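You operate a simulated robot arm through the tools that you are given. There is no shell and no other tool. Be economical: measure what you need, move in short steps, check, and stop when the job is done.

The job below is to be done with a simulated two-armed robot. You get a single attempt, and the scene is never put back.

JOB
Frame the tree picture and stand it on the lower glass shelf.
Fine: hold the frame while you free and lock its turn-button. Set down upright: picture frame. Where these are worked on the way, their far stop is far enough and under half their travel is too little: turn-button.

The check looks at the end state, three seconds after you hand in, the way a careful person would. Anything else that was tipped, shoved, dropped, spilled or broken makes it a failure.

ROBOT AND FRAMES
Two 7-joint arms with two-finger parallel grippers on one trunk, on a base that drives. Base frame: it is fixed to the floor where the robot stands at the start and does not move with it; the origin is under the middle of the robot, x ahead of it, y to its left, z up. Lengths are in m, angles in rad, forces in N, time in s.
The left shoulder is at the start at [0.07, 0.163, 1.17], the right one opposite. With the tool pointing down near the work surface each hand reaches from about 0.38 to 0.88 m from the robot's upright axis, wherever it stands, measured 20 degrees to its own side. Places, roughly: slot of the picture frame [0.5, 0.2, 0.8]; top of the lower glass shelf [0.8, -1.1, 1.2]; turn-button [0.5, 0.1, 1]. Payload 3.43 kg a hand.
The tool frame of a hand sits at the grasp point between the pads (the TCP): z along the fingers, y along the line on which they close. The tips reach 0.034 m beyond it. Largest opening 0.128 m; finger width 0.024, thickness 0.012; the body of the gripper, 0.048 by 0.13 m, starts 0.096 m behind the TCP.
Orientation is that of the tool frame in the base frame, as a unit quaternion [w, x, y, z]. With the fingers straight down and closing along the base's y, the tool's x points along the base's -x, its y along +y and its z along -z.

CONTROLS
- The arms move only by the tool jog_arm. It takes "left_targets", "right_targets" or both (then of equal length, played together; a hand with none holds still); each is one flat list of numbers, 7 for each row, row after row: the turn, a rotation vector about the tool's x, y, z in rad, then the shift along the tool's x, y, z in mm, then the closure, from 0 (fully open) to 1 (shut). In form: [ax, ay, az, tx, ty, tz, gripper, ax, ay, az, tx, ty, tz, gripper, ...]. A call has 1 to 20 rows; each row is the pose to reach, as a shift and turn from the pose commanded when the call began, along the tool's axes at that moment. A row lasts 0.2 s, in which the tool goes at most 0.05 m and 0.15 rad; a call with a longer step from one row to the next is refused whole, and so is a gripper value outside its range. A pose out of reach is approached as far as the arm can. The call stops where the force on the tool passes 50 N (or 10 N more than at its start, if that is more) or the arm is blocked; 0.2 s more then pass. Each finger travels about 0.153 m/s and halts on what it meets, pressing with about 34 N; the grip force reading is that of the motor and also rises with nothing between the fingers. The clock runs only during rows and for 0.2 s after the last one: add rows that repeat a pose to give the fingers time. The reply holds the time, the measured pose of the TCP, the force on the tool along the base axes, the opening and the grip force, in the units named above and with some noise, with the torque about the TCP (base axes, N m) and any sound that the robot's microphone picked up.
- Cameras (640 x 400 px; columns grow to the right, rows downward): "scene" is now at [0.1464, -0.0015, 1.4303]; the picture's right is [-0.09, -1.00, 0.00], its down [-0.32, 0.03, -0.95] and it looks along [0.94, -0.08, -0.32] (base axes); focal length 214 px, centre (320, 200). "left" rides on the left gripper at [0.076, 0.011, -0.16] in its tool frame; the picture's right is [-0.15, 0.99, 0.00], its down [-0.88, -0.13, -0.46] and it looks along [-0.45, -0.07, 0.89] (tool axes); focal length 234 px, centre (320, 200). "right" rides on the right gripper at [0.076, -0.011, -0.16] in its tool frame; the picture's right is [0.15, 0.99, 0.00], its down [-0.88, 0.13, -0.46] and it looks along [-0.45, 0.07, 0.89] (tool axes); focal length 234 px, centre (320, 200). There is no depth. A picture from a camera that has moved, and an enlarged one, comes with that camera's place and axes in the base frame and with its lens. The place of the scene camera against the robot may be out by one fixed shift of up to 0.012 m in any direction.
- grab_frame(camera): a new picture of that camera. No time passes.
- raise_lower(by): slides the trunk up (or, below 0, down) by that many m; the arms and the scene camera ride with it, the base frame stays. It gives what a move gives, with no picture.
- base_move(legs): drives the robot by 1 to 6 legs, each [ahead, left, turn to the left] in m, m and rad, along the robot's own axes; the way and the turn of a leg run together, so that a leg with both is an arc; at most 1.5 m and 3.142 rad a leg. The arms and the cameras ride along, it lands a little off, and it stops where it bumps. It gives what a move gives.
- aim_head(pan, tilt): turns the head with the scene camera to pan (to the left, within 1.501 rad either way) and tilt (down, from -0.506 to 1.204), counted from straight ahead of the robot. It gives what a move gives.
- zoom(camera, box): a new picture of the part [left, top, right, bottom] of that camera's present view, enlarged. No time passes.
- job_done(): hands the job in; it is judged then, once.

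Go step by step. Nothing tells you exact positions but the pictures and the camera data: compare them with the known pose of the tool, close in by small moves and look again before you grip or let go. The budget is 120 turns and 92 pictures, counting those below and the enlarged ones. Unless the task says otherwise, let go and move clear before handing in, and close with one line.

The tools are called after ">>>" by a JSON object that holds its "api" and its "payload". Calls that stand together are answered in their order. jog_arm: Moves the arms, as the interface text tells. Its arguments: {"type":"object","properties":{"left_targets":{"type":"array","items":{"type":"number"}},"right_targets":{"type":"array","items":{"type":"number"}}},"required":[]} The other tools are called the same way: raise_lower (by) slides the trunk up or down; base_move (legs) drives the base; aim_head (pan, tilt) turns the head that bears the scene camera; grab_frame (camera) takes a picture; zoom (camera, box) takes an enlarged picture of a part of a camera's view; job_done () hands the job in.

At the start:

```text
time: 0.0
left_tcp_pos: [0.473, 0.2197, 1.459]
left_tool_rot: [-0.001, 0.0, 1.0, -0.002]
left_force: [0.2, -0.4, -0.6]
left_ft_torque: [-0.03, -0.01, 0.01]
left_gripper_width: 0.1279
left_grasp_force: 0.0
right_tcp_pos: [0.4262, -0.1163, 1.5159]
right_tool_rot: [0.001, 0.001, 1.0, 0.001]
right_force: [0.7, 0.0, -0.5]
right_ft_torque: [0.02, -0.01, -0.01]
right_gripper_width: 0.1282
right_grasp_force: 0.0
trunk travel left (down, up): [-0.65, 0.29]
robot x, y, heading: [0.0012, 0.0008, 0.002]
head pan, tilt: [-0.087, 0.326]
```

scene: 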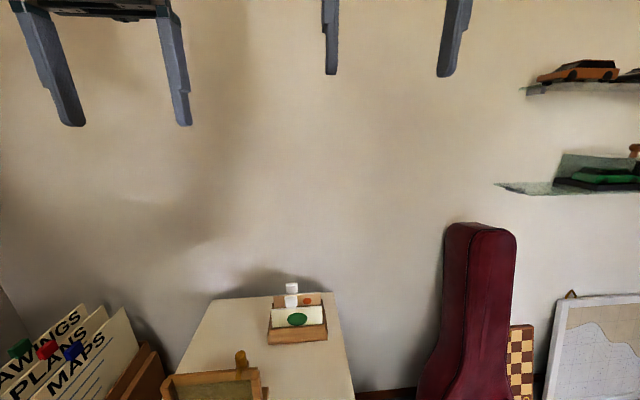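
right: 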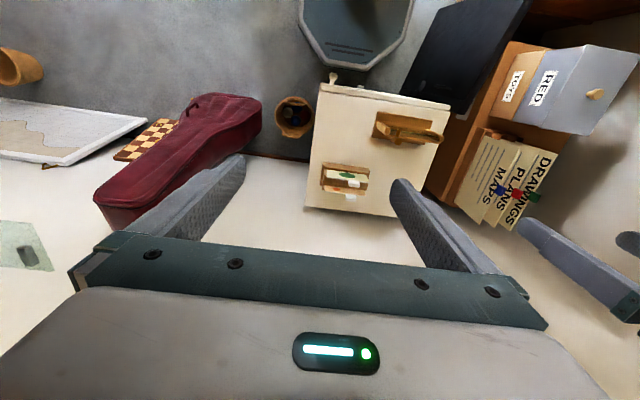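
left: 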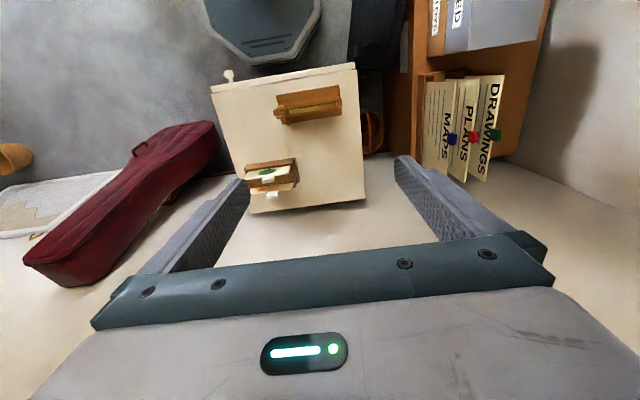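

I see a small table with a wooden frame near me and a rack of cards (one with a green tree) behind it, and glass shelves to the right. First I look closer at the table.

>>> {"api": "aim_head", "payload": {"pan": 0.25, "tilt": 0.8}}

>>> {"api": "zoom", "payload": {"camera": "left", "box": [200, 50, 380, 220]}}

>>> {"api": "grab_frame", "payload": {"camera": "scene"}}

```text
time: 0.9
left_tcp_pos: [0.4725, 0.2194, 1.459]
left_tool_rot: [-0.001, 0.001, 1.0, 0.0]
left_force: [-0.6, -0.4, -0.1]
left_ft_torque: [-0.03, 0.0, 0.0]
left_gripper_width: 0.128
left_grasp_force: 0.1
right_tcp_pos: [0.427, -0.1152, 1.5156]
right_tool_rot: [0.001, 0.0, 1.0, 0.002]
right_force: [0.0, -0.6, 0.2]
right_ft_torque: [-0.03, -0.01, 0.02]
right_gripper_width: 0.1278
right_grasp_force: 0.1
trunk travel left (down, up): [-0.65, 0.29]
robot x, y, heading: [0.0014, -0.0011, -0.001]
head pan, tilt: [0.25, 0.799]
```

```text
2.35 times, centred on (290, 135) of left
camera zoom: at [0.3966, 0.2301, 1.6176], right [0.15, 0.99, 0.0], down [0.88, -0.13, 0.46], along [0.45, -0.07, -0.89], focal length 551 px, centre (391, 353)
```

zoom: 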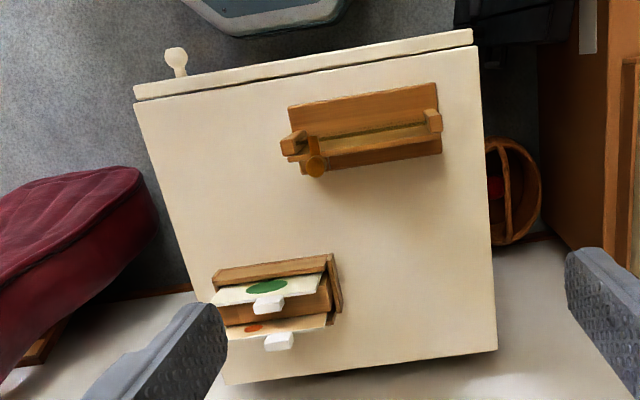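

```text
87 pictures are left
camera scene: at [0.1316, 0.0266, 1.3884], right [0.25, -0.97, 0.0], down [-0.69, -0.18, -0.7], along [0.68, 0.17, -0.72], focal length 214 px, centre (320, 200)
```

scene: 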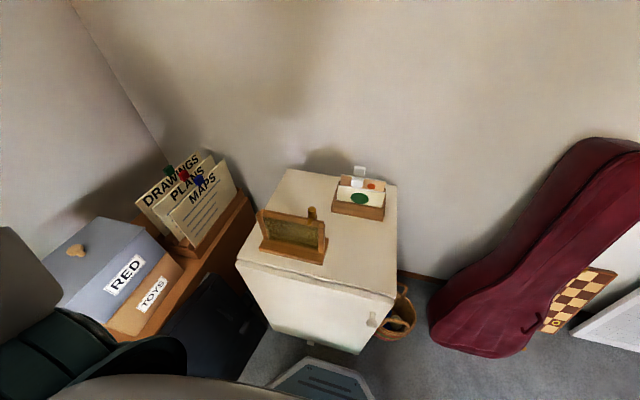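

>>> {"api": "zoom", "payload": {"camera": "scene", "box": [240, 160, 400, 270]}}

>>> {"api": "zoom", "payload": {"camera": "left", "box": [240, 80, 350, 150]}}

```text
3.64 times, centred on (320, 215) of scene
camera zoom: at [0.1316, 0.0266, 1.3884], right [0.25, -0.97, 0.0], down [-0.69, -0.18, -0.7], along [0.68, 0.17, -0.72], focal length 780 px, centre (320, 146)
```

zoom: 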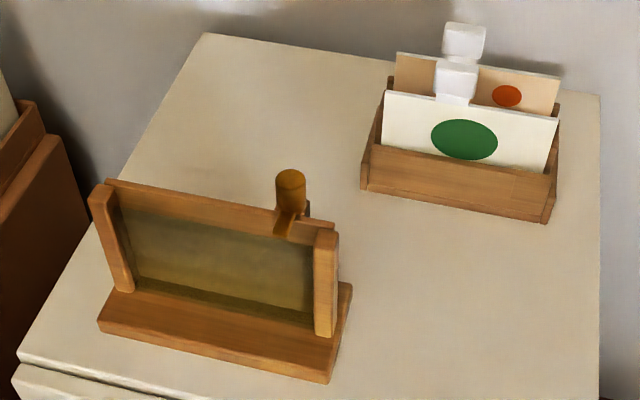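

```text
5.71 times, centred on (295, 115) of left
camera zoom: at [0.3966, 0.2301, 1.6176], right [0.15, 0.99, 0.0], down [0.88, -0.13, 0.46], along [0.45, -0.07, -0.89], focal length 1338 px, centre (463, 686)
```

zoom: 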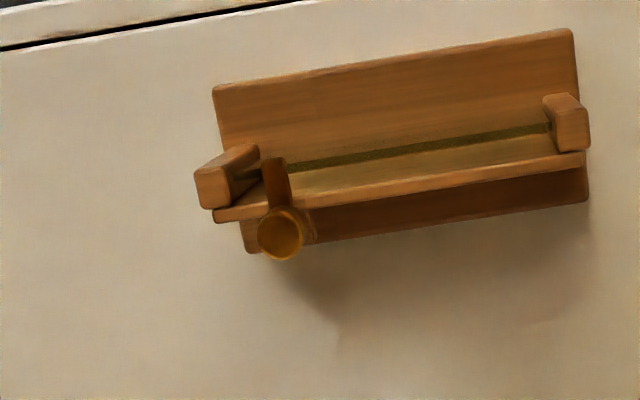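

The frame sits at about x 0.42–0.51, y 0.09–0.28, with its knob at [0.477, 0.131, 0.98]. Next I look at the shelf and get nearer views of frame and pictures.

>>> {"api": "aim_head", "payload": {"pan": -0.8, "tilt": 0.15}}

>>> {"api": "grab_frame", "payload": {"camera": "scene"}}

```text
time: 2.2
left_tcp_pos: [0.472, 0.2199, 1.459]
left_tool_rot: [0.0, 0.0, 1.0, -0.001]
left_force: [-0.2, 0.1, 1.1]
left_ft_torque: [0.0, 0.02, 0.01]
left_gripper_width: 0.1278
left_grasp_force: 0.0
right_tcp_pos: [0.4257, -0.1171, 1.5156]
right_tool_rot: [0.0, 0.001, 1.0, 0.001]
right_force: [0.1, 0.1, -0.6]
right_ft_torque: [0.02, -0.01, 0.0]
right_gripper_width: 0.1281
right_grasp_force: 0.0
trunk travel left (down, up): [-0.65, 0.29]
robot x, y, heading: [-0.0027, 0.0014, -0.0]
head pan, tilt: [-0.799, 0.15]
```

```text
84 pictures are left
camera scene: at [0.1182, -0.0597, 1.4467], right [-0.72, -0.7, 0.0], down [-0.1, 0.11, -0.99], along [0.69, -0.71, -0.15], focal length 214 px, centre (320, 200)
```

scene: 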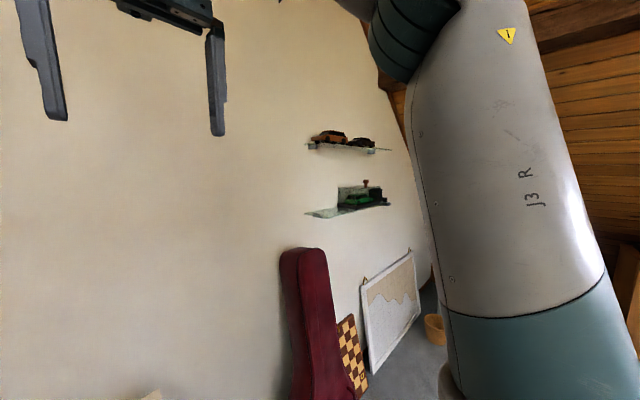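

>>> {"api": "zoom", "payload": {"camera": "scene", "box": [290, 110, 410, 230]}}

```text
3.33 times, centred on (350, 170) of scene
camera zoom: at [0.1182, -0.0597, 1.4467], right [-0.72, -0.7, 0.0], down [-0.1, 0.11, -0.99], along [0.69, -0.71, -0.15], focal length 715 px, centre (220, 300)
```

zoom: 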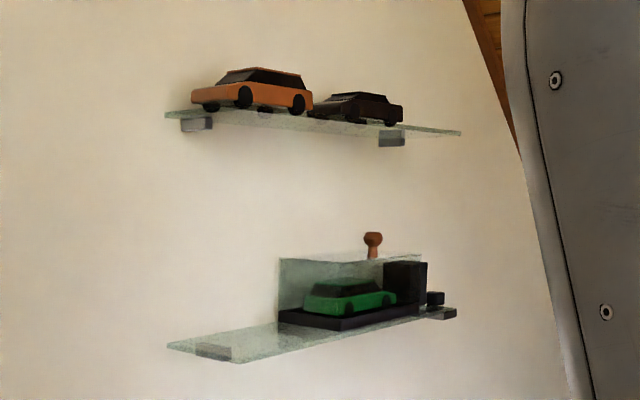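

The lower shelf is free from about y −0.81 to −1.08. I plan to hold the frame's +y end with the left hand tilted in from the left, and turn the knob with the right. First I swing the left hand into orientation.

>>> {"api": "jog_arm", "payload": {"left_targets": [0, 0, -0.143, 0, 15, 0, 0, 0, 0, -0.286, 0, 30, 0, 0, 0, 0, -0.428, 0, 45, 0, 0, 0, 0, -0.571, 0, 60, 0, 0, 0, 0, -0.714, 0, 75, 0, 0, 0, 0, -0.857, 0, 90, 0, 0, 0, 0, -1.0, 0, 105, 0, 0, 0, 0, -1.142, 0, 120, 0, 0, 0, 0, -1.285, 0, 135, 0, 0, 0, 0, -1.428, 0, 150, 0, 0, 0, 0, -1.5708, 0, 160, 0, 0]}}

>>> {"api": "aim_head", "payload": {"pan": 0.35, "tilt": 0.75}}

```text
time: 4.6
left_tcp_pos: [0.4745, 0.3815, 1.4575]
left_tool_rot: [0.001, 0.708, -0.707, 0.001]
left_force: [0.0, -0.3, -0.4]
left_ft_torque: [-0.02, -0.03, -0.01]
left_gripper_width: 0.1281
left_grasp_force: 0.1
right_tcp_pos: [0.4259, -0.1156, 1.5161]
right_tool_rot: [0.002, 0.0, 1.0, 0.001]
right_force: [0.8, 0.0, 0.3]
right_ft_torque: [-0.02, 0.0, -0.02]
right_gripper_width: 0.128
right_grasp_force: 0.0
trunk travel left (down, up): [-0.65, 0.29]
robot x, y, heading: [-0.0019, -0.0018, 0.001]
head pan, tilt: [-0.799, 0.15]
```

```text
time: 6.0
left_tcp_pos: [0.4721, 0.3794, 1.4587]
left_tool_rot: [0.0, -0.706, 0.708, -0.001]
left_force: [0.6, -0.3, 0.8]
left_ft_torque: [-0.01, 0.02, -0.03]
left_gripper_width: 0.1281
left_grasp_force: 0.1
right_tcp_pos: [0.4269, -0.1159, 1.5161]
right_tool_rot: [0.001, 0.001, 1.0, 0.001]
right_force: [0.0, -0.7, 0.0]
right_ft_torque: [0.0, 0.01, 0.0]
right_gripper_width: 0.1278
right_grasp_force: 0.1
trunk travel left (down, up): [-0.65, 0.29]
robot x, y, heading: [0.0012, 0.0009, -0.003]
head pan, tilt: [0.351, 0.75]
```

>>> {"api": "jog_arm", "payload": {"left_targets": [0, 0.1, 0, -5, 2, 38, 0, 0, 0.2, 0, -10, 4, 76, 0, 0, 0.3, 0, -15, 6, 114, 0, 0, 0.4, 0, -20, 8, 152, 0, 0, 0.5, 0, -25, 9, 190, 0, 0, 0.6, 0, -30, 10, 228, 0, 0, 0.7, 0, -35, 11, 266, 0, 0, 0.785, 0, -40, 12, 300, 0], "right_targets": [0, 0, 0, -5, 30, 32, 0, 0, 0, 0, -10, 60, 64, 0, 0, 0, 0, -15, 90, 96, 0, 0, 0, 0, -20, 120, 128, 0, 0, 0, 0, -25, 150, 160, 0, 0, 0, 0, -30, 180, 192, 0, 0, 0, 0, -35, 210, 224, 0, 0, 0, 0, -39, 240, 256, 0]}}

>>> {"api": "grab_frame", "payload": {"camera": "right"}}

>>> {"api": "grab_frame", "payload": {"camera": "scene"}}

>>> {"api": "grab_frame", "payload": {"camera": "left"}}

```text
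time: 7.8
left_tcp_pos: [0.4616, 0.421, 1.1564]
left_tool_rot: [0.272, 0.653, -0.652, 0.272]
left_force: [-0.2, 0.0, 0.8]
left_ft_torque: [-0.03, 0.01, -0.04]
left_gripper_width: 0.1279
left_grasp_force: 0.1
right_tcp_pos: [0.4647, 0.1295, 1.2583]
right_tool_rot: [0.0, 0.001, 1.0, 0.001]
right_force: [1.3, 0.9, -0.9]
right_ft_torque: [-0.02, 0.0, -0.04]
right_gripper_width: 0.128
right_grasp_force: 0.0
trunk travel left (down, up): [-0.65, 0.29]
robot x, y, heading: [-0.0012, 0.0011, 0.003]
head pan, tilt: [0.351, 0.75]
```

```text
82 pictures are left
camera right: at [0.3895, 0.1178, 1.4178], right [-0.14, 0.99, 0.0], down [0.88, 0.13, 0.46], along [0.45, 0.07, -0.89], focal length 234 px, centre (320, 200)
```

right: 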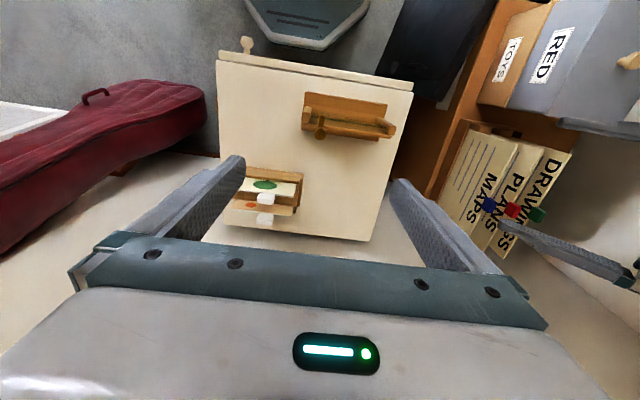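

```text
81 pictures are left
camera scene: at [0.1318, 0.0382, 1.3924], right [0.34, -0.94, 0.0], down [-0.64, -0.24, -0.73], along [0.69, 0.25, -0.68], focal length 214 px, centre (320, 200)
```

scene: 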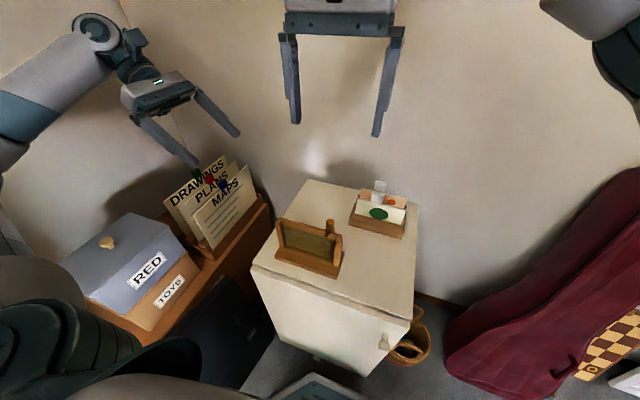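

```text
80 pictures are left
camera left: at [0.4502, 0.4804, 1.3223], right [-0.99, 0.1, -0.1], down [0.13, 0.94, -0.3], along [0.07, -0.32, -0.95], focal length 234 px, centre (320, 200)
```

left: 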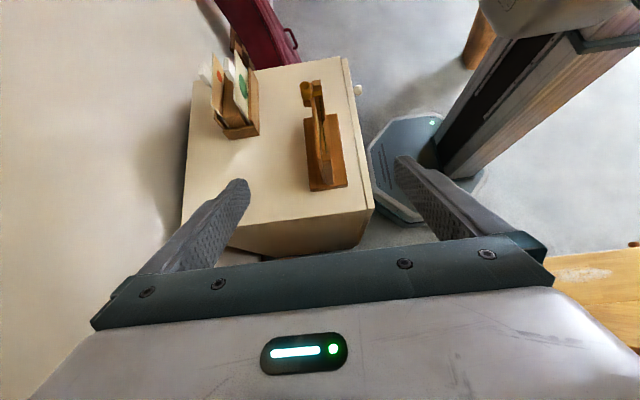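

>>> {"api": "zoom", "payload": {"camera": "right", "box": [285, 80, 405, 155]}}

>>> {"api": "zoom", "payload": {"camera": "left", "box": [180, 40, 380, 200]}}

>>> {"api": "zoom", "payload": {"camera": "right", "box": [210, 160, 320, 230]}}

```text
5.33 times, centred on (345, 118) of right
camera zoom: at [0.3895, 0.1178, 1.4178], right [-0.14, 0.99, 0.0], down [0.88, 0.13, 0.46], along [0.45, 0.07, -0.89], focal length 1249 px, centre (187, 640)
```

zoom: 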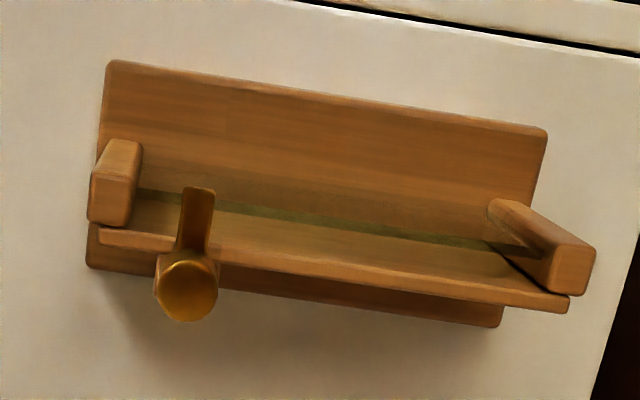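

```text
2.50 times, centred on (280, 120) of left
camera zoom: at [0.4502, 0.4804, 1.3223], right [-0.99, 0.1, -0.1], down [0.13, 0.94, -0.3], along [0.07, -0.32, -0.95], focal length 585 px, centre (420, 400)
```

zoom: 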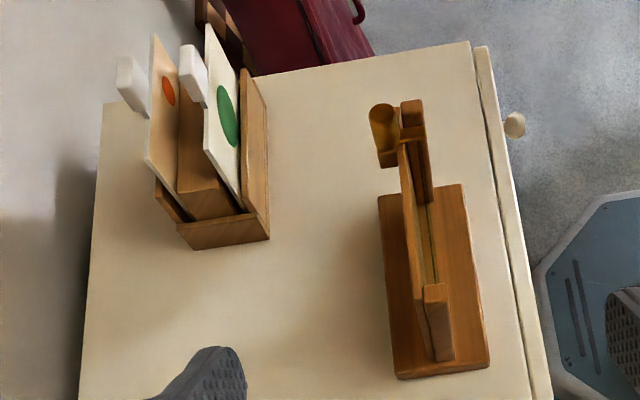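

```text
5.71 times, centred on (265, 195) of right
camera zoom: at [0.3895, 0.1178, 1.4178], right [-0.14, 0.99, 0.0], down [0.88, 0.13, 0.46], along [0.45, 0.07, -0.89], focal length 1338 px, centre (634, 229)
```

zoom: 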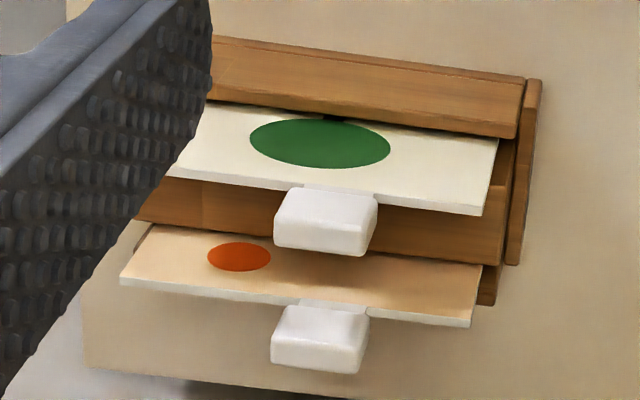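

The green card (with trunk) is the tree; the frame's post is at x≈0.450–0.475, y≈0.262–0.285, top z≈0.93. I move the left hand to straddle that end, stopping slightly short.

>>> {"api": "jog_arm", "payload": {"left_targets": [0, 0, 0, -10, 0, 40, 0, 0, 0, 0, -20, 0, 80, 0, 0, 0, 0, -30, 0, 120, 0, 0, 0, 0, -40, 0, 160, 0, 0, 0, 0, -50, 0, 200, 0, 0, 0, 0, -62, 0, 240, 0, 0, 0, 0, -71, 0, 265, 0]}}

>>> {"api": "grab_frame", "payload": {"camera": "left"}}

>>> {"api": "grab_frame", "payload": {"camera": "right"}}

```text
time: 9.4
left_tcp_pos: [0.4594, 0.284, 0.9192]
left_tool_rot: [-0.272, -0.653, 0.654, -0.27]
left_force: [0.6, 0.5, 0.0]
left_ft_torque: [-0.02, -0.01, 0.0]
left_gripper_width: 0.1277
left_grasp_force: 0.0
right_tcp_pos: [0.465, 0.126, 1.259]
right_tool_rot: [0.0, 0.001, 1.0, 0.001]
right_force: [-0.1, 0.0, 0.3]
right_ft_torque: [0.01, -0.02, -0.01]
right_gripper_width: 0.1279
right_grasp_force: 0.0
trunk travel left (down, up): [-0.65, 0.29]
robot x, y, heading: [-0.0007, 0.0005, 0.002]
head pan, tilt: [0.351, 0.75]
```

```text
76 pictures are left
camera left: at [0.4479, 0.3424, 1.0855], right [-0.99, 0.1, -0.1], down [0.13, 0.94, -0.3], along [0.07, -0.31, -0.95], focal length 234 px, centre (320, 200)
```

left: 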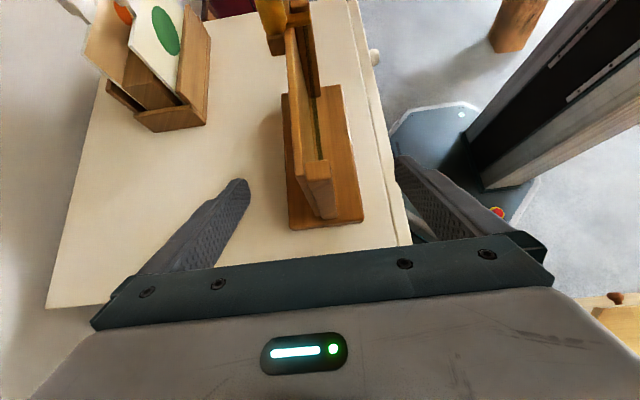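

```text
75 pictures are left
camera right: at [0.3895, 0.1148, 1.4182], right [-0.15, 0.99, 0.0], down [0.88, 0.13, 0.46], along [0.45, 0.07, -0.89], focal length 234 px, centre (320, 200)
```

right: 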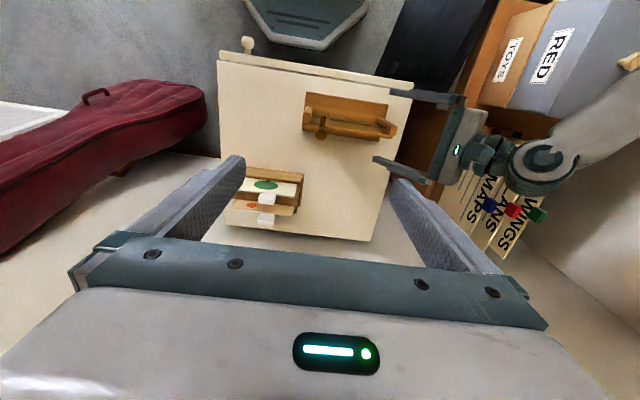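

The post is centred at x≈0.462 between the fingers. I advance 22 mm and close the left hand on it.

>>> {"api": "jog_arm", "payload": {"left_targets": [0, 0, 0, 0, -2, 22, 0, 0, 0, 0, 0, -2, 22, 0.4, 0, 0, 0, 0, -2, 22, 0.65, 0, 0, 0, 0, -2, 22, 0.75, 0, 0, 0, 0, -2, 22, 0.8, 0, 0, 0, 0, -2, 22, 0.85, 0, 0, 0, 0, -2, 22, 1, 0, 0, 0, 0, -2, 22, 1]}}

>>> {"api": "grab_frame", "payload": {"camera": "left"}}

```text
time: 11.2
left_tcp_pos: [0.4609, 0.267, 0.9058]
left_tool_rot: [-0.272, -0.652, 0.654, -0.27]
left_force: [1.7, 0.3, 1.5]
left_ft_torque: [-0.28, -0.28, 0.25]
left_gripper_width: 0.0261
left_grasp_force: 34.3
right_tcp_pos: [0.4643, 0.1262, 1.2566]
right_tool_rot: [0.0, 0.001, 1.0, 0.001]
right_force: [-0.6, 0.4, 0.0]
right_ft_torque: [-0.01, 0.0, 0.0]
right_gripper_width: 0.1279
right_grasp_force: 0.1
trunk travel left (down, up): [-0.65, 0.29]
robot x, y, heading: [-0.0007, 0.001, -0.002]
head pan, tilt: [0.351, 0.75]
```

```text
74 pictures are left
camera left: at [0.4501, 0.3253, 1.0715], right [-0.99, 0.1, -0.1], down [0.13, 0.94, -0.3], along [0.07, -0.31, -0.95], focal length 234 px, centre (320, 200)
```

left: 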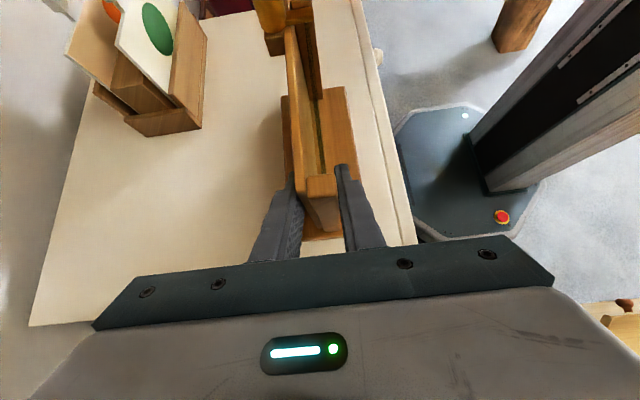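

Gripped firmly. Now the right hand comes down above the knob for a closer look.

>>> {"api": "jog_arm", "payload": {"right_targets": [0, 0, 0, -3, 1, 45, 0.3, 0, 0, 0, -6, 3, 90, 0.5, 0, 0, 0, -10, 4, 135, 0.5, 0, 0, 0, -13, 5, 170, 0.5]}}

>>> {"api": "zoom", "payload": {"camera": "right", "box": [220, 50, 460, 230]}}

>>> {"api": "zoom", "payload": {"camera": "scene", "box": [250, 130, 430, 300]}}

```text
time: 12.2
left_tcp_pos: [0.4605, 0.2673, 0.9061]
left_tool_rot: [-0.271, -0.653, 0.654, -0.27]
left_force: [-1.3, 0.6, 0.1]
left_ft_torque: [-0.16, -0.07, -0.13]
left_gripper_width: 0.0258
left_grasp_force: 34.2
right_tcp_pos: [0.4787, 0.1319, 1.0899]
right_tool_rot: [-0.001, 0.001, 1.0, 0.001]
right_force: [-0.5, -1.1, 1.0]
right_ft_torque: [0.01, -0.01, 0.0]
right_gripper_width: 0.064
right_grasp_force: 0.0
trunk travel left (down, up): [-0.65, 0.29]
robot x, y, heading: [0.0012, -0.0018, 0.001]
head pan, tilt: [0.351, 0.75]
```

```text
2.22 times, centred on (340, 140) of right
camera zoom: at [0.4025, 0.1199, 1.251], right [-0.15, 0.99, 0.0], down [0.88, 0.13, 0.46], along [0.45, 0.07, -0.89], focal length 520 px, centre (276, 333)
```

zoom: 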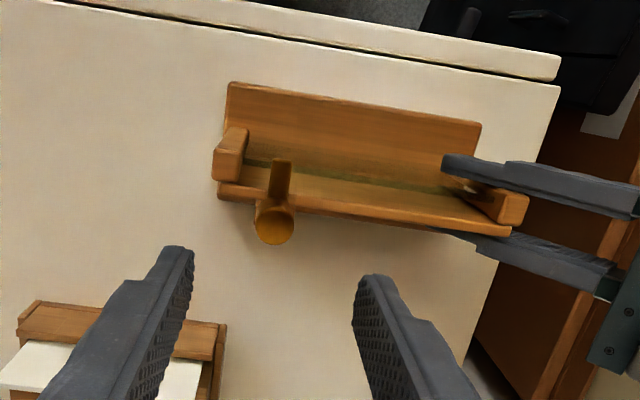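

```text
2.35 times, centred on (340, 215) of scene
camera zoom: at [0.1315, 0.0355, 1.3924], right [0.34, -0.94, 0.0], down [-0.64, -0.23, -0.73], along [0.69, 0.25, -0.68], focal length 505 px, centre (273, 165)
```

zoom: 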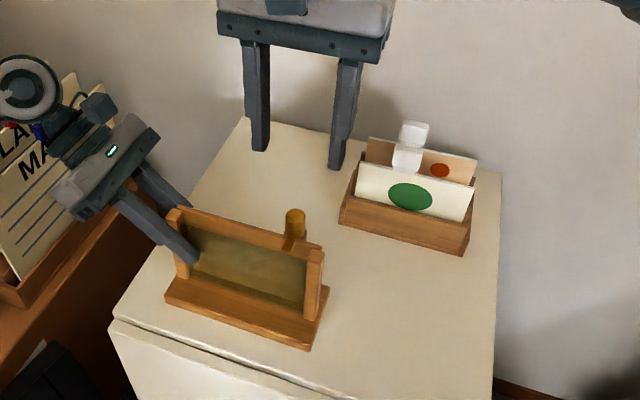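

The knob axis is at [0.478, 0.131]. I descend so the tips sit beside the knob and close gently.

>>> {"api": "jog_arm", "payload": {"right_targets": [0, 0, 0, 0, 0, 35, 0.5, 0, 0, 0, 0, 0, 70, 0.5, 0, 0, 0, 0, 0, 102, 0.5, 0, 0, 0, 0, 0, 102, 0.65, 0, 0, 0, 0, 0, 102, 0.8, 0, 0, 0, 0, 0, 102, 1, 0, 0, 0, 0, 0, 102, 1]}}

>>> {"api": "zoom", "payload": {"camera": "scene", "box": [250, 130, 430, 300]}}

```text
time: 13.8
left_tcp_pos: [0.462, 0.2665, 0.9055]
left_tool_rot: [-0.273, -0.652, 0.653, -0.272]
left_force: [-0.1, -6.5, 0.1]
left_ft_torque: [0.68, -0.05, 0.0]
left_gripper_width: 0.0258
left_grasp_force: 34.1
right_tcp_pos: [0.4776, 0.1306, 0.9885]
right_tool_rot: [0.0, 0.001, 1.0, 0.001]
right_force: [-0.7, 7.5, -0.5]
right_ft_torque: [-0.09, 0.03, 0.01]
right_gripper_width: 0.0208
right_grasp_force: 33.7
trunk travel left (down, up): [-0.65, 0.29]
robot x, y, heading: [-0.001, -0.0007, -0.001]
head pan, tilt: [0.351, 0.75]
```

```text
2.35 times, centred on (340, 215) of scene
camera zoom: at [0.1316, 0.0355, 1.3923], right [0.34, -0.94, 0.0], down [-0.64, -0.23, -0.73], along [0.69, 0.25, -0.68], focal length 505 px, centre (273, 165)
```

zoom: 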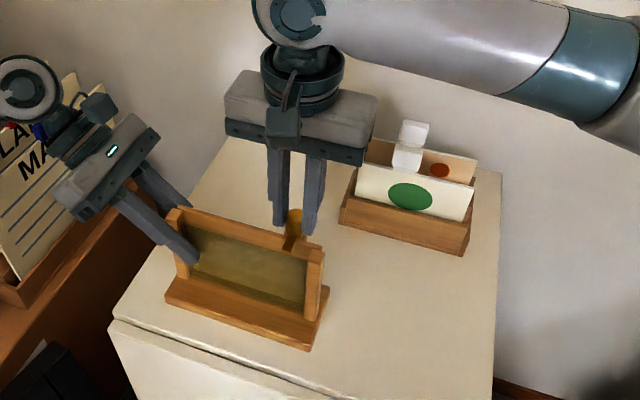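

Knob gripped, I test turning one way by 0.3 rad and watch the torque.

>>> {"api": "jog_arm", "payload": {"right_targets": [0, 0, 0.1, 0, 1, 0, 1, 0, 0, 0.2, 0, 1, 0, 1, 0, 0, 0.3, 0, 1, 0, 1]}}

>>> {"api": "zoom", "payload": {"camera": "scene", "box": [270, 180, 370, 280]}}

```text
time: 14.6
left_tcp_pos: [0.4608, 0.2661, 0.9066]
left_tool_rot: [-0.272, -0.652, 0.653, -0.271]
left_force: [1.2, -7.2, 0.7]
left_ft_torque: [0.18, -0.06, -0.32]
left_gripper_width: 0.0259
left_grasp_force: 33.9
right_tcp_pos: [0.4783, 0.1319, 0.9876]
right_tool_rot: [0.001, 0.15, 0.989, 0.001]
right_force: [0.5, 7.3, 0.6]
right_ft_torque: [0.15, -0.01, 0.28]
right_gripper_width: 0.0205
right_grasp_force: 34.2
trunk travel left (down, up): [-0.65, 0.29]
robot x, y, heading: [-0.0022, 0.0008, -0.005]
head pan, tilt: [0.351, 0.75]
```

```text
4.00 times, centred on (320, 230) of scene
camera zoom: at [0.1317, 0.0355, 1.3923], right [0.34, -0.94, 0.0], down [-0.64, -0.23, -0.73], along [0.69, 0.25, -0.68], focal length 858 px, centre (320, 80)
```

zoom: 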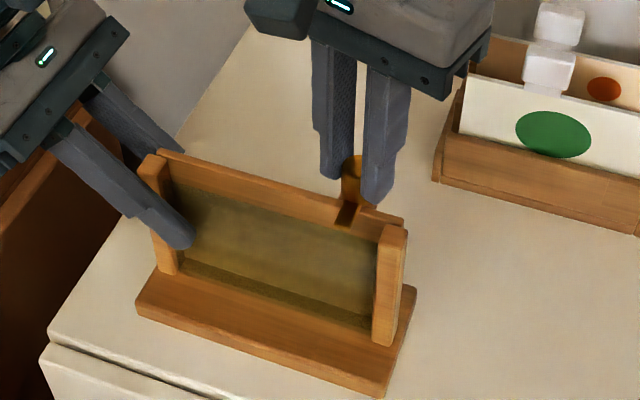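

Unclear; I turn back and the other way for comparison.

>>> {"api": "jog_arm", "payload": {"right_targets": [0, 0, -0.15, 0, 0, 0, 1, 0, 0, -0.3, 0, 0, 0, 1, 0, 0, -0.45, 0, 0, 0, 1, 0, 0, -0.6, 0, 0, 0, 1, 0, 0, -0.75, 0, 0, 0, 1]}}

>>> {"api": "zoom", "payload": {"camera": "scene", "box": [270, 180, 370, 280]}}

```text
time: 15.8
left_tcp_pos: [0.4617, 0.2665, 0.9051]
left_tool_rot: [-0.272, -0.653, 0.653, -0.271]
left_force: [4.9, -8.5, 0.1]
left_ft_torque: [0.13, -0.14, 0.45]
left_gripper_width: 0.0259
left_grasp_force: 34.4
right_tcp_pos: [0.4786, 0.1311, 0.9893]
right_tool_rot: [0.002, -0.224, 0.975, 0.001]
right_force: [-4.8, 5.9, -0.6]
right_ft_torque: [0.02, 0.43, 0.01]
right_gripper_width: 0.0204
right_grasp_force: 34.1
trunk travel left (down, up): [-0.65, 0.29]
robot x, y, heading: [-0.0009, 0.0012, -0.001]
head pan, tilt: [0.351, 0.75]
```

```text
4.00 times, centred on (320, 230) of scene
camera zoom: at [0.1315, 0.0354, 1.3923], right [0.34, -0.94, 0.0], down [-0.64, -0.23, -0.73], along [0.69, 0.25, -0.68], focal length 858 px, centre (320, 80)
```

zoom: 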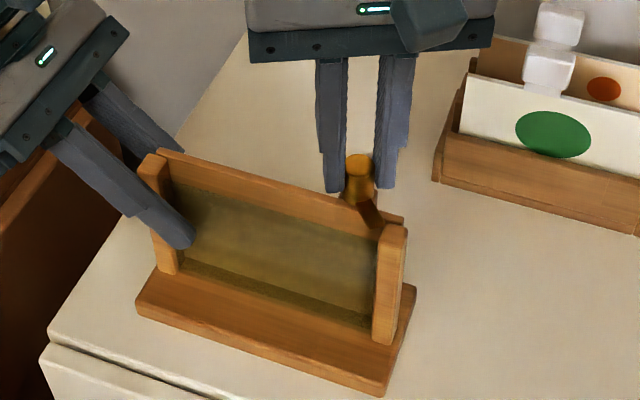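

The bar follows this way (towards −y). I continue to its stop.

>>> {"api": "jog_arm", "payload": {"right_targets": [0, 0, -0.14, 0, 0, 0, 1, 0, 0, -0.28, 0, 0, 0, 1, 0, 0, -0.42, 0, 0, 0, 1, 0, 0, -0.56, 0, 0, 0, 1, 0, 0, -0.7, 0, 0, 0, 1, 0, 0, -0.84, 0, 0, 0, 1, 0, 0, -0.98, 0, 0, 0, 1, 0, 0, -1.12, 0, 0, 0, 1]}}

>>> {"api": "zoom", "payload": {"camera": "scene", "box": [270, 180, 370, 280]}}

```text
time: 17.6
left_tcp_pos: [0.4608, 0.2672, 0.9068]
left_tool_rot: [-0.272, -0.652, 0.655, -0.27]
left_force: [-3.3, 3.2, 3.2]
left_ft_torque: [0.31, -0.37, -0.37]
left_gripper_width: 0.0256
left_grasp_force: 33.6
right_tcp_pos: [0.479, 0.13, 0.99]
right_tool_rot: [0.001, -0.707, 0.707, 0.0]
right_force: [4.6, -1.7, 0.3]
right_ft_torque: [0.1, 0.07, -0.23]
right_gripper_width: 0.0208
right_grasp_force: 34.1
trunk travel left (down, up): [-0.65, 0.29]
robot x, y, heading: [0.0012, 0.0035, 0.001]
head pan, tilt: [0.351, 0.75]
```

```text
4.00 times, centred on (320, 230) of scene
camera zoom: at [0.1314, 0.0354, 1.3924], right [0.34, -0.94, 0.0], down [-0.64, -0.23, -0.73], along [0.69, 0.25, -0.68], focal length 858 px, centre (320, 80)
```

zoom: 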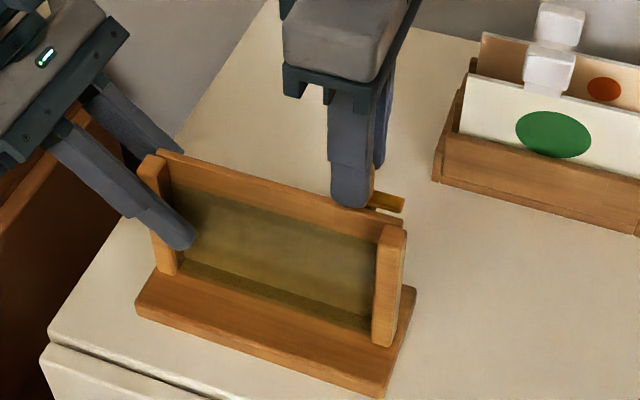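

>>> {"api": "jog_arm", "payload": {"right_targets": [0, 0, -0.1, 0, 0, 0, 1, 0, 0, -0.2, 0, 0, 0, 1]}}

>>> {"api": "zoom", "payload": {"camera": "scene", "box": [270, 180, 370, 280]}}

```text
time: 18.2
left_tcp_pos: [0.4603, 0.266, 0.9054]
left_tool_rot: [-0.272, -0.653, 0.653, -0.27]
left_force: [-3.6, 0.9, 1.2]
left_ft_torque: [0.53, -0.1, -0.32]
left_gripper_width: 0.026
left_grasp_force: 34.0
right_tcp_pos: [0.4774, 0.1289, 0.9892]
right_tool_rot: [-0.001, 0.773, -0.634, 0.0]
right_force: [3.5, -0.6, 1.0]
right_ft_torque: [0.06, -0.05, -0.1]
right_gripper_width: 0.0206
right_grasp_force: 34.4
trunk travel left (down, up): [-0.65, 0.29]
robot x, y, heading: [0.0026, 0.0011, 0.001]
head pan, tilt: [0.351, 0.75]
```

```text
4.00 times, centred on (320, 230) of scene
camera zoom: at [0.1311, 0.0353, 1.3924], right [0.34, -0.94, 0.0], down [-0.64, -0.23, -0.73], along [0.69, 0.25, -0.68], focal length 858 px, centre (320, 80)
```

zoom: 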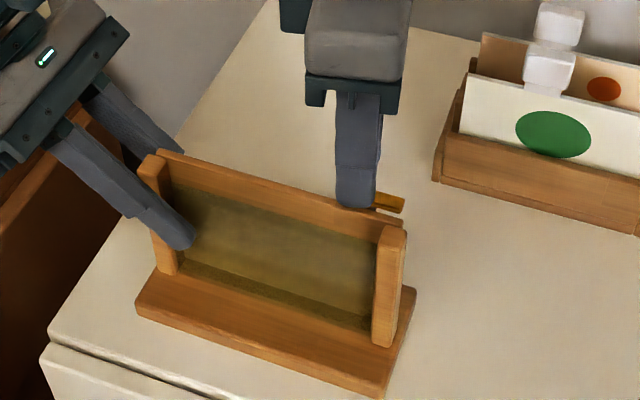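

The bar no longer moves: free stop reached. I release, rise and turn the right hand back.

>>> {"api": "jog_arm", "payload": {"right_targets": [0, 0, 0, 0, 0, 0, 0.7, 0, 0, 0, 0, 0, 0, 0.5, 0, 0, 0, 0, 0, -40, 0.5, 0, 0, 0, 0, 0, -80, 0.5, 0, 0, 0, 0, 0, -120, 0.5, 0, 0, 0, 0, 0, -160, 0.5, 0, 0, 0.1475, 0, 0, -180, 0.5, 0, 0, 0.295, 0, 0, -180, 0.5, 0, 0, 0.4425, 0, 0, -180, 0.5, 0, 0, 0.59, 0, 0, -180, 0.5, 0, 0, 0.7375, 0, 0, -180, 0.5, 0, 0, 0.885, 0, 0, -180, 0.5, 0, 0, 1.0325, 0, 0, -180, 0.5, 0, 0, 1.18, 0, 0, -180, 0.5, 0, 0, 1.3275, 0, 0, -180, 0.5, 0, 0, 1.475, 0, 0, -180, 0.5, 0, 0, 1.6225, 0, 0, -180, 0.5, 0, 0, 1.77, 0, 0, -180, 0.5]}}

>>> {"api": "zoom", "payload": {"camera": "right", "box": [220, 50, 460, 230]}}

```text
time: 22.0
left_tcp_pos: [0.4618, 0.2651, 0.9062]
left_tool_rot: [-0.272, -0.652, 0.654, -0.27]
left_force: [0.6, 1.7, 0.7]
left_ft_torque: [0.06, -0.03, -0.13]
left_gripper_width: 0.0257
left_grasp_force: 33.7
right_tcp_pos: [0.4791, 0.1311, 1.1681]
right_tool_rot: [0.001, 0.001, 1.0, 0.001]
right_force: [-0.5, -0.5, 0.0]
right_ft_torque: [0.02, 0.0, 0.01]
right_gripper_width: 0.064
right_grasp_force: 0.0
trunk travel left (down, up): [-0.65, 0.29]
robot x, y, heading: [-0.0013, -0.0012, -0.001]
head pan, tilt: [0.351, 0.75]
```

```text
2.22 times, centred on (340, 140) of right
camera zoom: at [0.4026, 0.1198, 1.3282], right [-0.14, 0.99, 0.0], down [0.88, 0.13, 0.46], along [0.45, 0.07, -0.89], focal length 520 px, centre (276, 333)
```

zoom: 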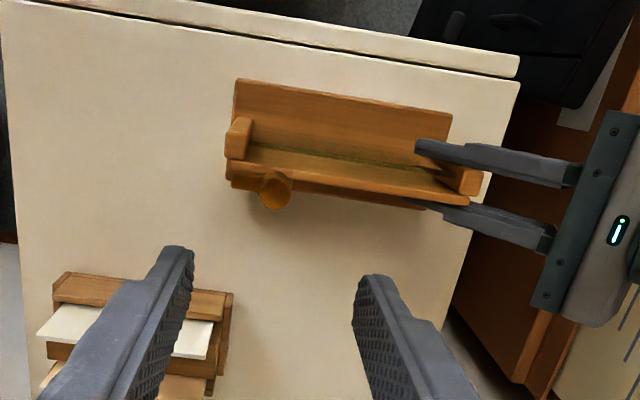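

The bar is clear of the slot. Next the right hand goes above the tree card's tab, estimated at [0.643, 0.032, 0.943].

>>> {"api": "jog_arm", "payload": {"right_targets": [0, 0, 0, -40, -25, 10, 0.4, 0, 0, 0, -80, -50, 20, 0.4, 0, 0, 0, -120, -75, 40, 0.4, 0, 0, 0, -160, -99, 68, 0.4]}}

>>> {"api": "grab_frame", "payload": {"camera": "right"}}

>>> {"api": "zoom", "payload": {"camera": "left", "box": [40, 0, 360, 200]}}

```text
refused: row 3 steps farther than a row can; nothing moved
```

```text
65 pictures are left
camera right: at [0.4026, 0.1198, 1.3282], right [-0.14, 0.99, 0.0], down [0.88, 0.13, 0.46], along [0.45, 0.07, -0.89], focal length 234 px, centre (320, 200)
```

right: 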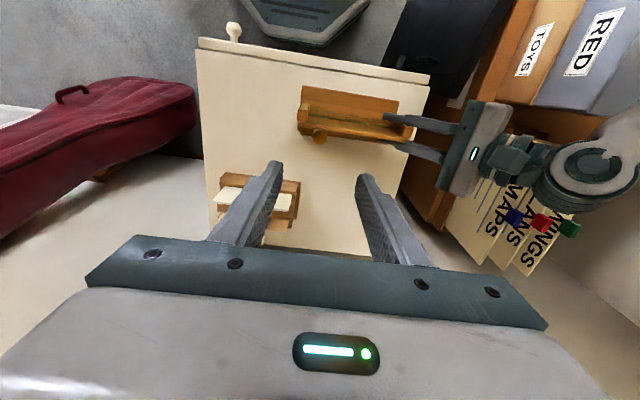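

```text
2.00 times, centred on (200, 100) of left
camera zoom: at [0.4498, 0.3254, 1.0715], right [-0.99, 0.1, -0.1], down [0.13, 0.94, -0.3], along [0.07, -0.31, -0.95], focal length 468 px, centre (560, 400)
```

zoom: 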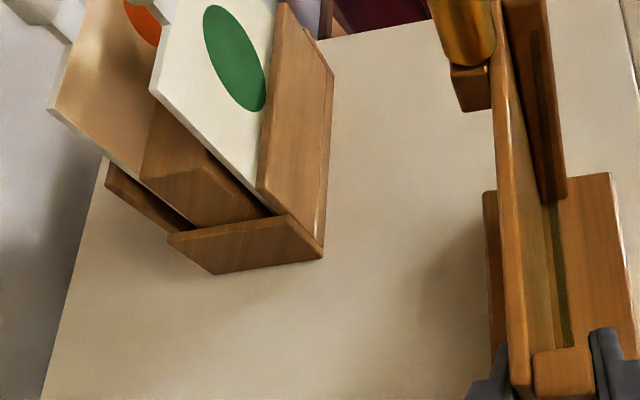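

>>> {"api": "jog_arm", "payload": {"right_targets": [0, 0, 0, -28, -17, 8, 0.4, 0, 0, 0, -56, -34, 16, 0.4, 0, 0, 0, -84, -51, 24, 0.4, 0, 0, 0, -112, -68, 36, 0.4, 0, 0, 0, -140, -85, 50, 0.4, 0, 0, 0, -164, -99, 68, 0.4]}}

>>> {"api": "grab_frame", "payload": {"camera": "right"}}

>>> {"api": "aim_head", "payload": {"pan": 0.2, "tilt": 0.75}}

>>> {"api": "zoom", "payload": {"camera": "scene", "box": [240, 130, 440, 280]}}

```text
time: 23.4
left_tcp_pos: [0.4615, 0.2669, 0.9049]
left_tool_rot: [-0.272, -0.653, 0.653, -0.271]
left_force: [0.4, -0.8, 0.5]
left_ft_torque: [-0.04, -0.16, -0.03]
left_gripper_width: 0.026
left_grasp_force: 34.2
right_tcp_pos: [0.6438, 0.0298, 1.102]
right_tool_rot: [0.0, 0.0, 1.0, 0.001]
right_force: [-0.2, 0.9, 0.4]
right_ft_torque: [0.0, -0.01, 0.01]
right_gripper_width: 0.0765
right_grasp_force: 0.1
trunk travel left (down, up): [-0.65, 0.29]
robot x, y, heading: [-0.0027, -0.0017, -0.003]
head pan, tilt: [0.351, 0.75]
```

```text
63 pictures are left
camera right: at [0.568, 0.0191, 1.2618], right [-0.15, 0.99, 0.0], down [0.88, 0.13, 0.46], along [0.45, 0.07, -0.89], focal length 234 px, centre (320, 200)
```

right: 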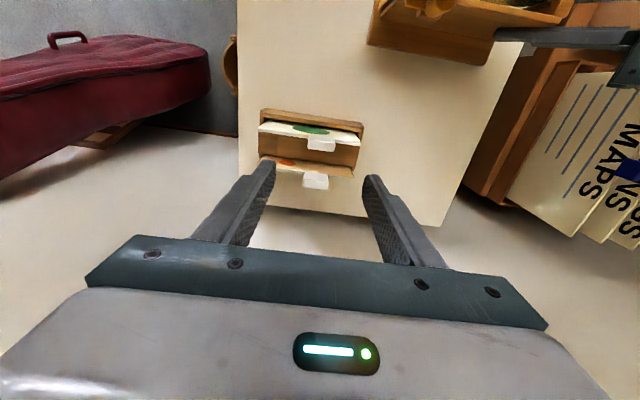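

```text
time: 24.1
left_tcp_pos: [0.4598, 0.2663, 0.9056]
left_tool_rot: [-0.272, -0.653, 0.653, -0.271]
left_force: [-0.3, 0.1, 0.0]
left_ft_torque: [-0.07, -0.08, -0.02]
left_gripper_width: 0.026
left_grasp_force: 33.9
right_tcp_pos: [0.643, 0.0292, 1.1025]
right_tool_rot: [0.001, 0.001, 1.0, 0.001]
right_force: [-0.5, 0.1, 0.5]
right_ft_torque: [-0.03, 0.04, 0.02]
right_gripper_width: 0.0769
right_grasp_force: 0.0
trunk travel left (down, up): [-0.65, 0.29]
robot x, y, heading: [0.003, -0.0027, -0.0]
head pan, tilt: [0.201, 0.75]
```

```text
2.67 times, centred on (340, 205) of scene
camera zoom: at [0.1348, 0.0236, 1.3923], right [0.2, -0.98, 0.0], down [-0.67, -0.14, -0.73], along [0.72, 0.15, -0.68], focal length 572 px, centre (267, 187)
```

zoom: 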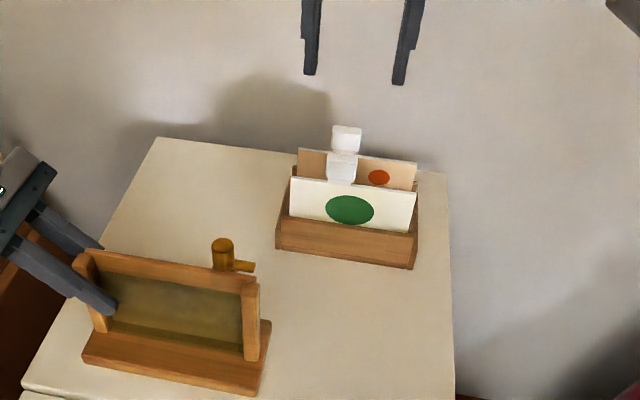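

>>> {"api": "zoom", "payload": {"camera": "right", "box": [240, 100, 380, 200]}}

```text
4.00 times, centred on (310, 150) of right
camera zoom: at [0.5671, 0.0195, 1.2623], right [-0.14, 0.99, 0.0], down [0.88, 0.13, 0.46], along [0.45, 0.07, -0.89], focal length 937 px, centre (360, 400)
```

zoom: 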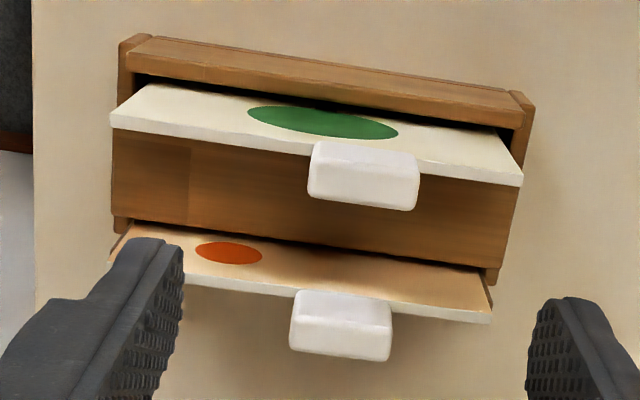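

The tree tab is at [0.645, 0.033], its top z≈0.957, with the card 0.15 wide and its centre 16 mm towards −y. I descend with the tips just above the card edge and grip the tab.

>>> {"api": "jog_arm", "payload": {"right_targets": [0, 0, 0, -1, 3, 40, 0.4, 0, 0, 0, -2, 3, 80, 0.4, 0, 0, 0, -2, 3, 115, 0.4, 0, 0, 0, -2, 3, 135, 0.4, 0, 0, 0, -2, 3, 135, 0.6, 0, 0, 0, -2, 3, 135, 0.75, 0, 0, 0, -2, 3, 135, 1, 0, 0, 0, -2, 3, 135, 1]}}

>>> {"api": "zoom", "payload": {"camera": "scene", "box": [310, 150, 430, 240]}}

>>> {"api": "zoom", "payload": {"camera": "right", "box": [220, 80, 400, 220]}}

```text
time: 25.9
left_tcp_pos: [0.4609, 0.2659, 0.9057]
left_tool_rot: [-0.272, -0.653, 0.653, -0.271]
left_force: [-0.8, -0.4, -0.5]
left_ft_torque: [-0.09, -0.07, -0.08]
left_gripper_width: 0.0258
left_grasp_force: 33.2
right_tcp_pos: [0.6437, 0.0328, 0.9643]
right_tool_rot: [0.001, 0.0, 1.0, 0.001]
right_force: [-0.3, -0.2, -1.1]
right_ft_torque: [-0.04, 0.02, 0.01]
right_gripper_width: 0.0348
right_grasp_force: 33.9
trunk travel left (down, up): [-0.65, 0.29]
robot x, y, heading: [0.0025, 0.0009, -0.006]
head pan, tilt: [0.201, 0.75]
```

```text
4.44 times, centred on (370, 195) of scene
camera zoom: at [0.1348, 0.0234, 1.3923], right [0.2, -0.98, 0.0], down [-0.67, -0.14, -0.73], along [0.72, 0.15, -0.68], focal length 953 px, centre (98, 222)
```

zoom: 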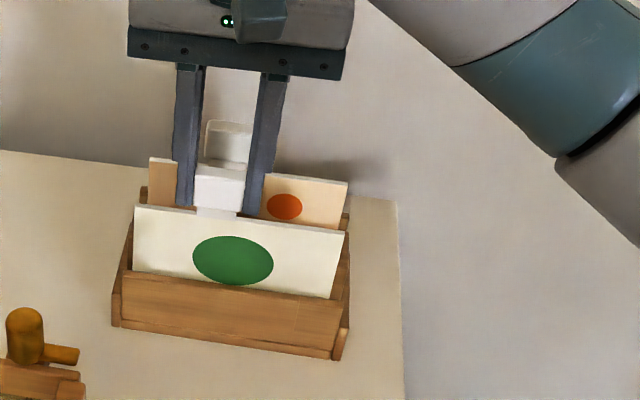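

```text
2.86 times, centred on (310, 150) of right
camera zoom: at [0.5686, 0.0227, 1.125], right [-0.14, 0.99, 0.0], down [0.88, 0.13, 0.46], along [0.45, 0.07, -0.89], focal length 669 px, centre (349, 343)
```

zoom: 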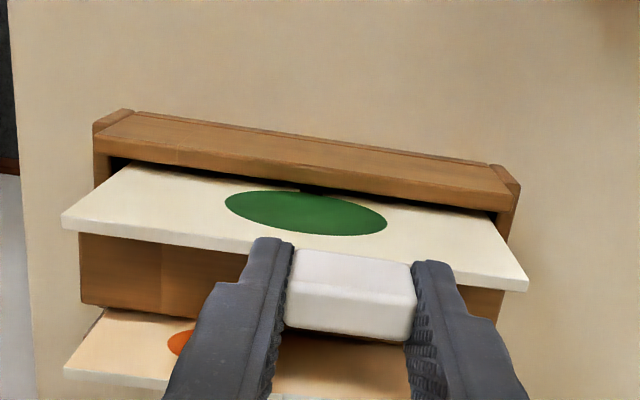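

Tab gripped cleanly. I lift straight up.

>>> {"api": "jog_arm", "payload": {"right_targets": [0, 0, 0, 0, 0, -20, 1, 0, 0, 0, 0, 0, -45, 1, 0, 0, 0, 0, 0, -90, 1, 0, 0, 0, 0, 0, -135, 1, 0, 0, 0, 0, 0, -180, 1, 0, 0, 0, 0, 0, -210, 1]}}

>>> {"api": "grab_frame", "payload": {"camera": "scene"}}

>>> {"api": "grab_frame", "payload": {"camera": "left"}}

```text
time: 27.3
left_tcp_pos: [0.4615, 0.2673, 0.9064]
left_tool_rot: [0.271, 0.653, -0.653, 0.271]
left_force: [-1.2, -0.4, -0.1]
left_ft_torque: [0.14, -0.08, 0.02]
left_gripper_width: 0.0257
left_grasp_force: 33.5
right_tcp_pos: [0.6454, 0.0345, 1.1752]
right_tool_rot: [0.001, 0.001, 1.0, 0.0]
right_force: [-0.3, 1.4, 0.7]
right_ft_torque: [-0.02, -0.02, 0.0]
right_gripper_width: 0.0349
right_grasp_force: 34.5
trunk travel left (down, up): [-0.65, 0.29]
robot x, y, heading: [0.0003, 0.0006, 0.003]
head pan, tilt: [0.201, 0.75]
```

```text
58 pictures are left
camera scene: at [0.1343, 0.0237, 1.3923], right [0.2, -0.98, 0.0], down [-0.67, -0.14, -0.73], along [0.72, 0.15, -0.68], focal length 214 px, centre (320, 200)
```

scene: 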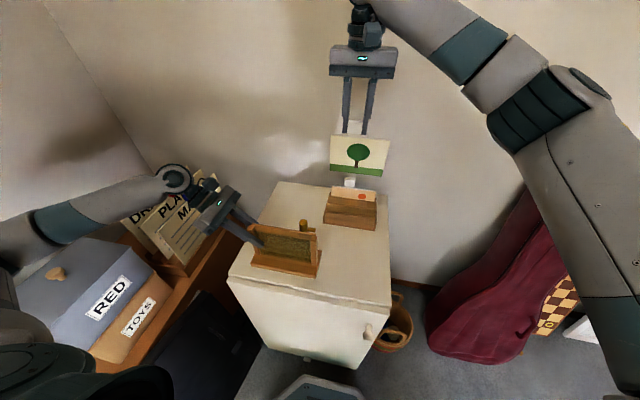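

```text
57 pictures are left
camera left: at [0.4496, 0.3256, 1.0715], right [-0.99, 0.1, -0.1], down [0.13, 0.94, -0.3], along [0.07, -0.31, -0.95], focal length 234 px, centre (320, 200)
```

left: 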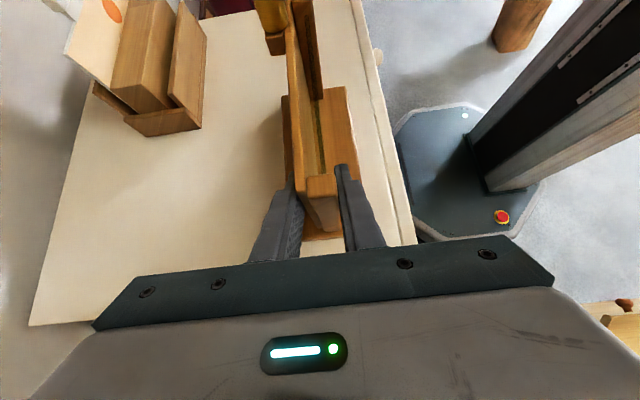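

The tree card is in hand. Before inserting, I measure the slot closely.

>>> {"api": "zoom", "payload": {"camera": "left", "box": [270, 60, 350, 200]}}

>>> {"api": "zoom", "payload": {"camera": "scene", "box": [240, 210, 330, 285]}}

```text
2.86 times, centred on (310, 130) of left
camera zoom: at [0.4496, 0.3256, 1.0715], right [-0.99, 0.1, -0.1], down [0.13, 0.94, -0.3], along [0.07, -0.31, -0.95], focal length 669 px, centre (349, 400)
```

zoom: 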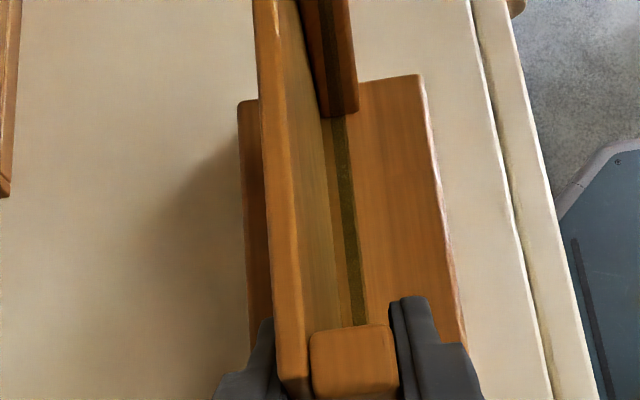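

```text
5.33 times, centred on (285, 248) of scene
camera zoom: at [0.1343, 0.0237, 1.3923], right [0.2, -0.98, 0.0], down [-0.67, -0.14, -0.73], along [0.72, 0.15, -0.68], focal length 1144 px, centre (507, -53)
```

zoom: 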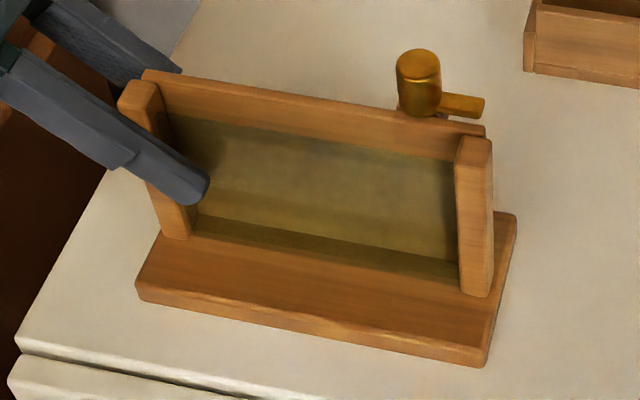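

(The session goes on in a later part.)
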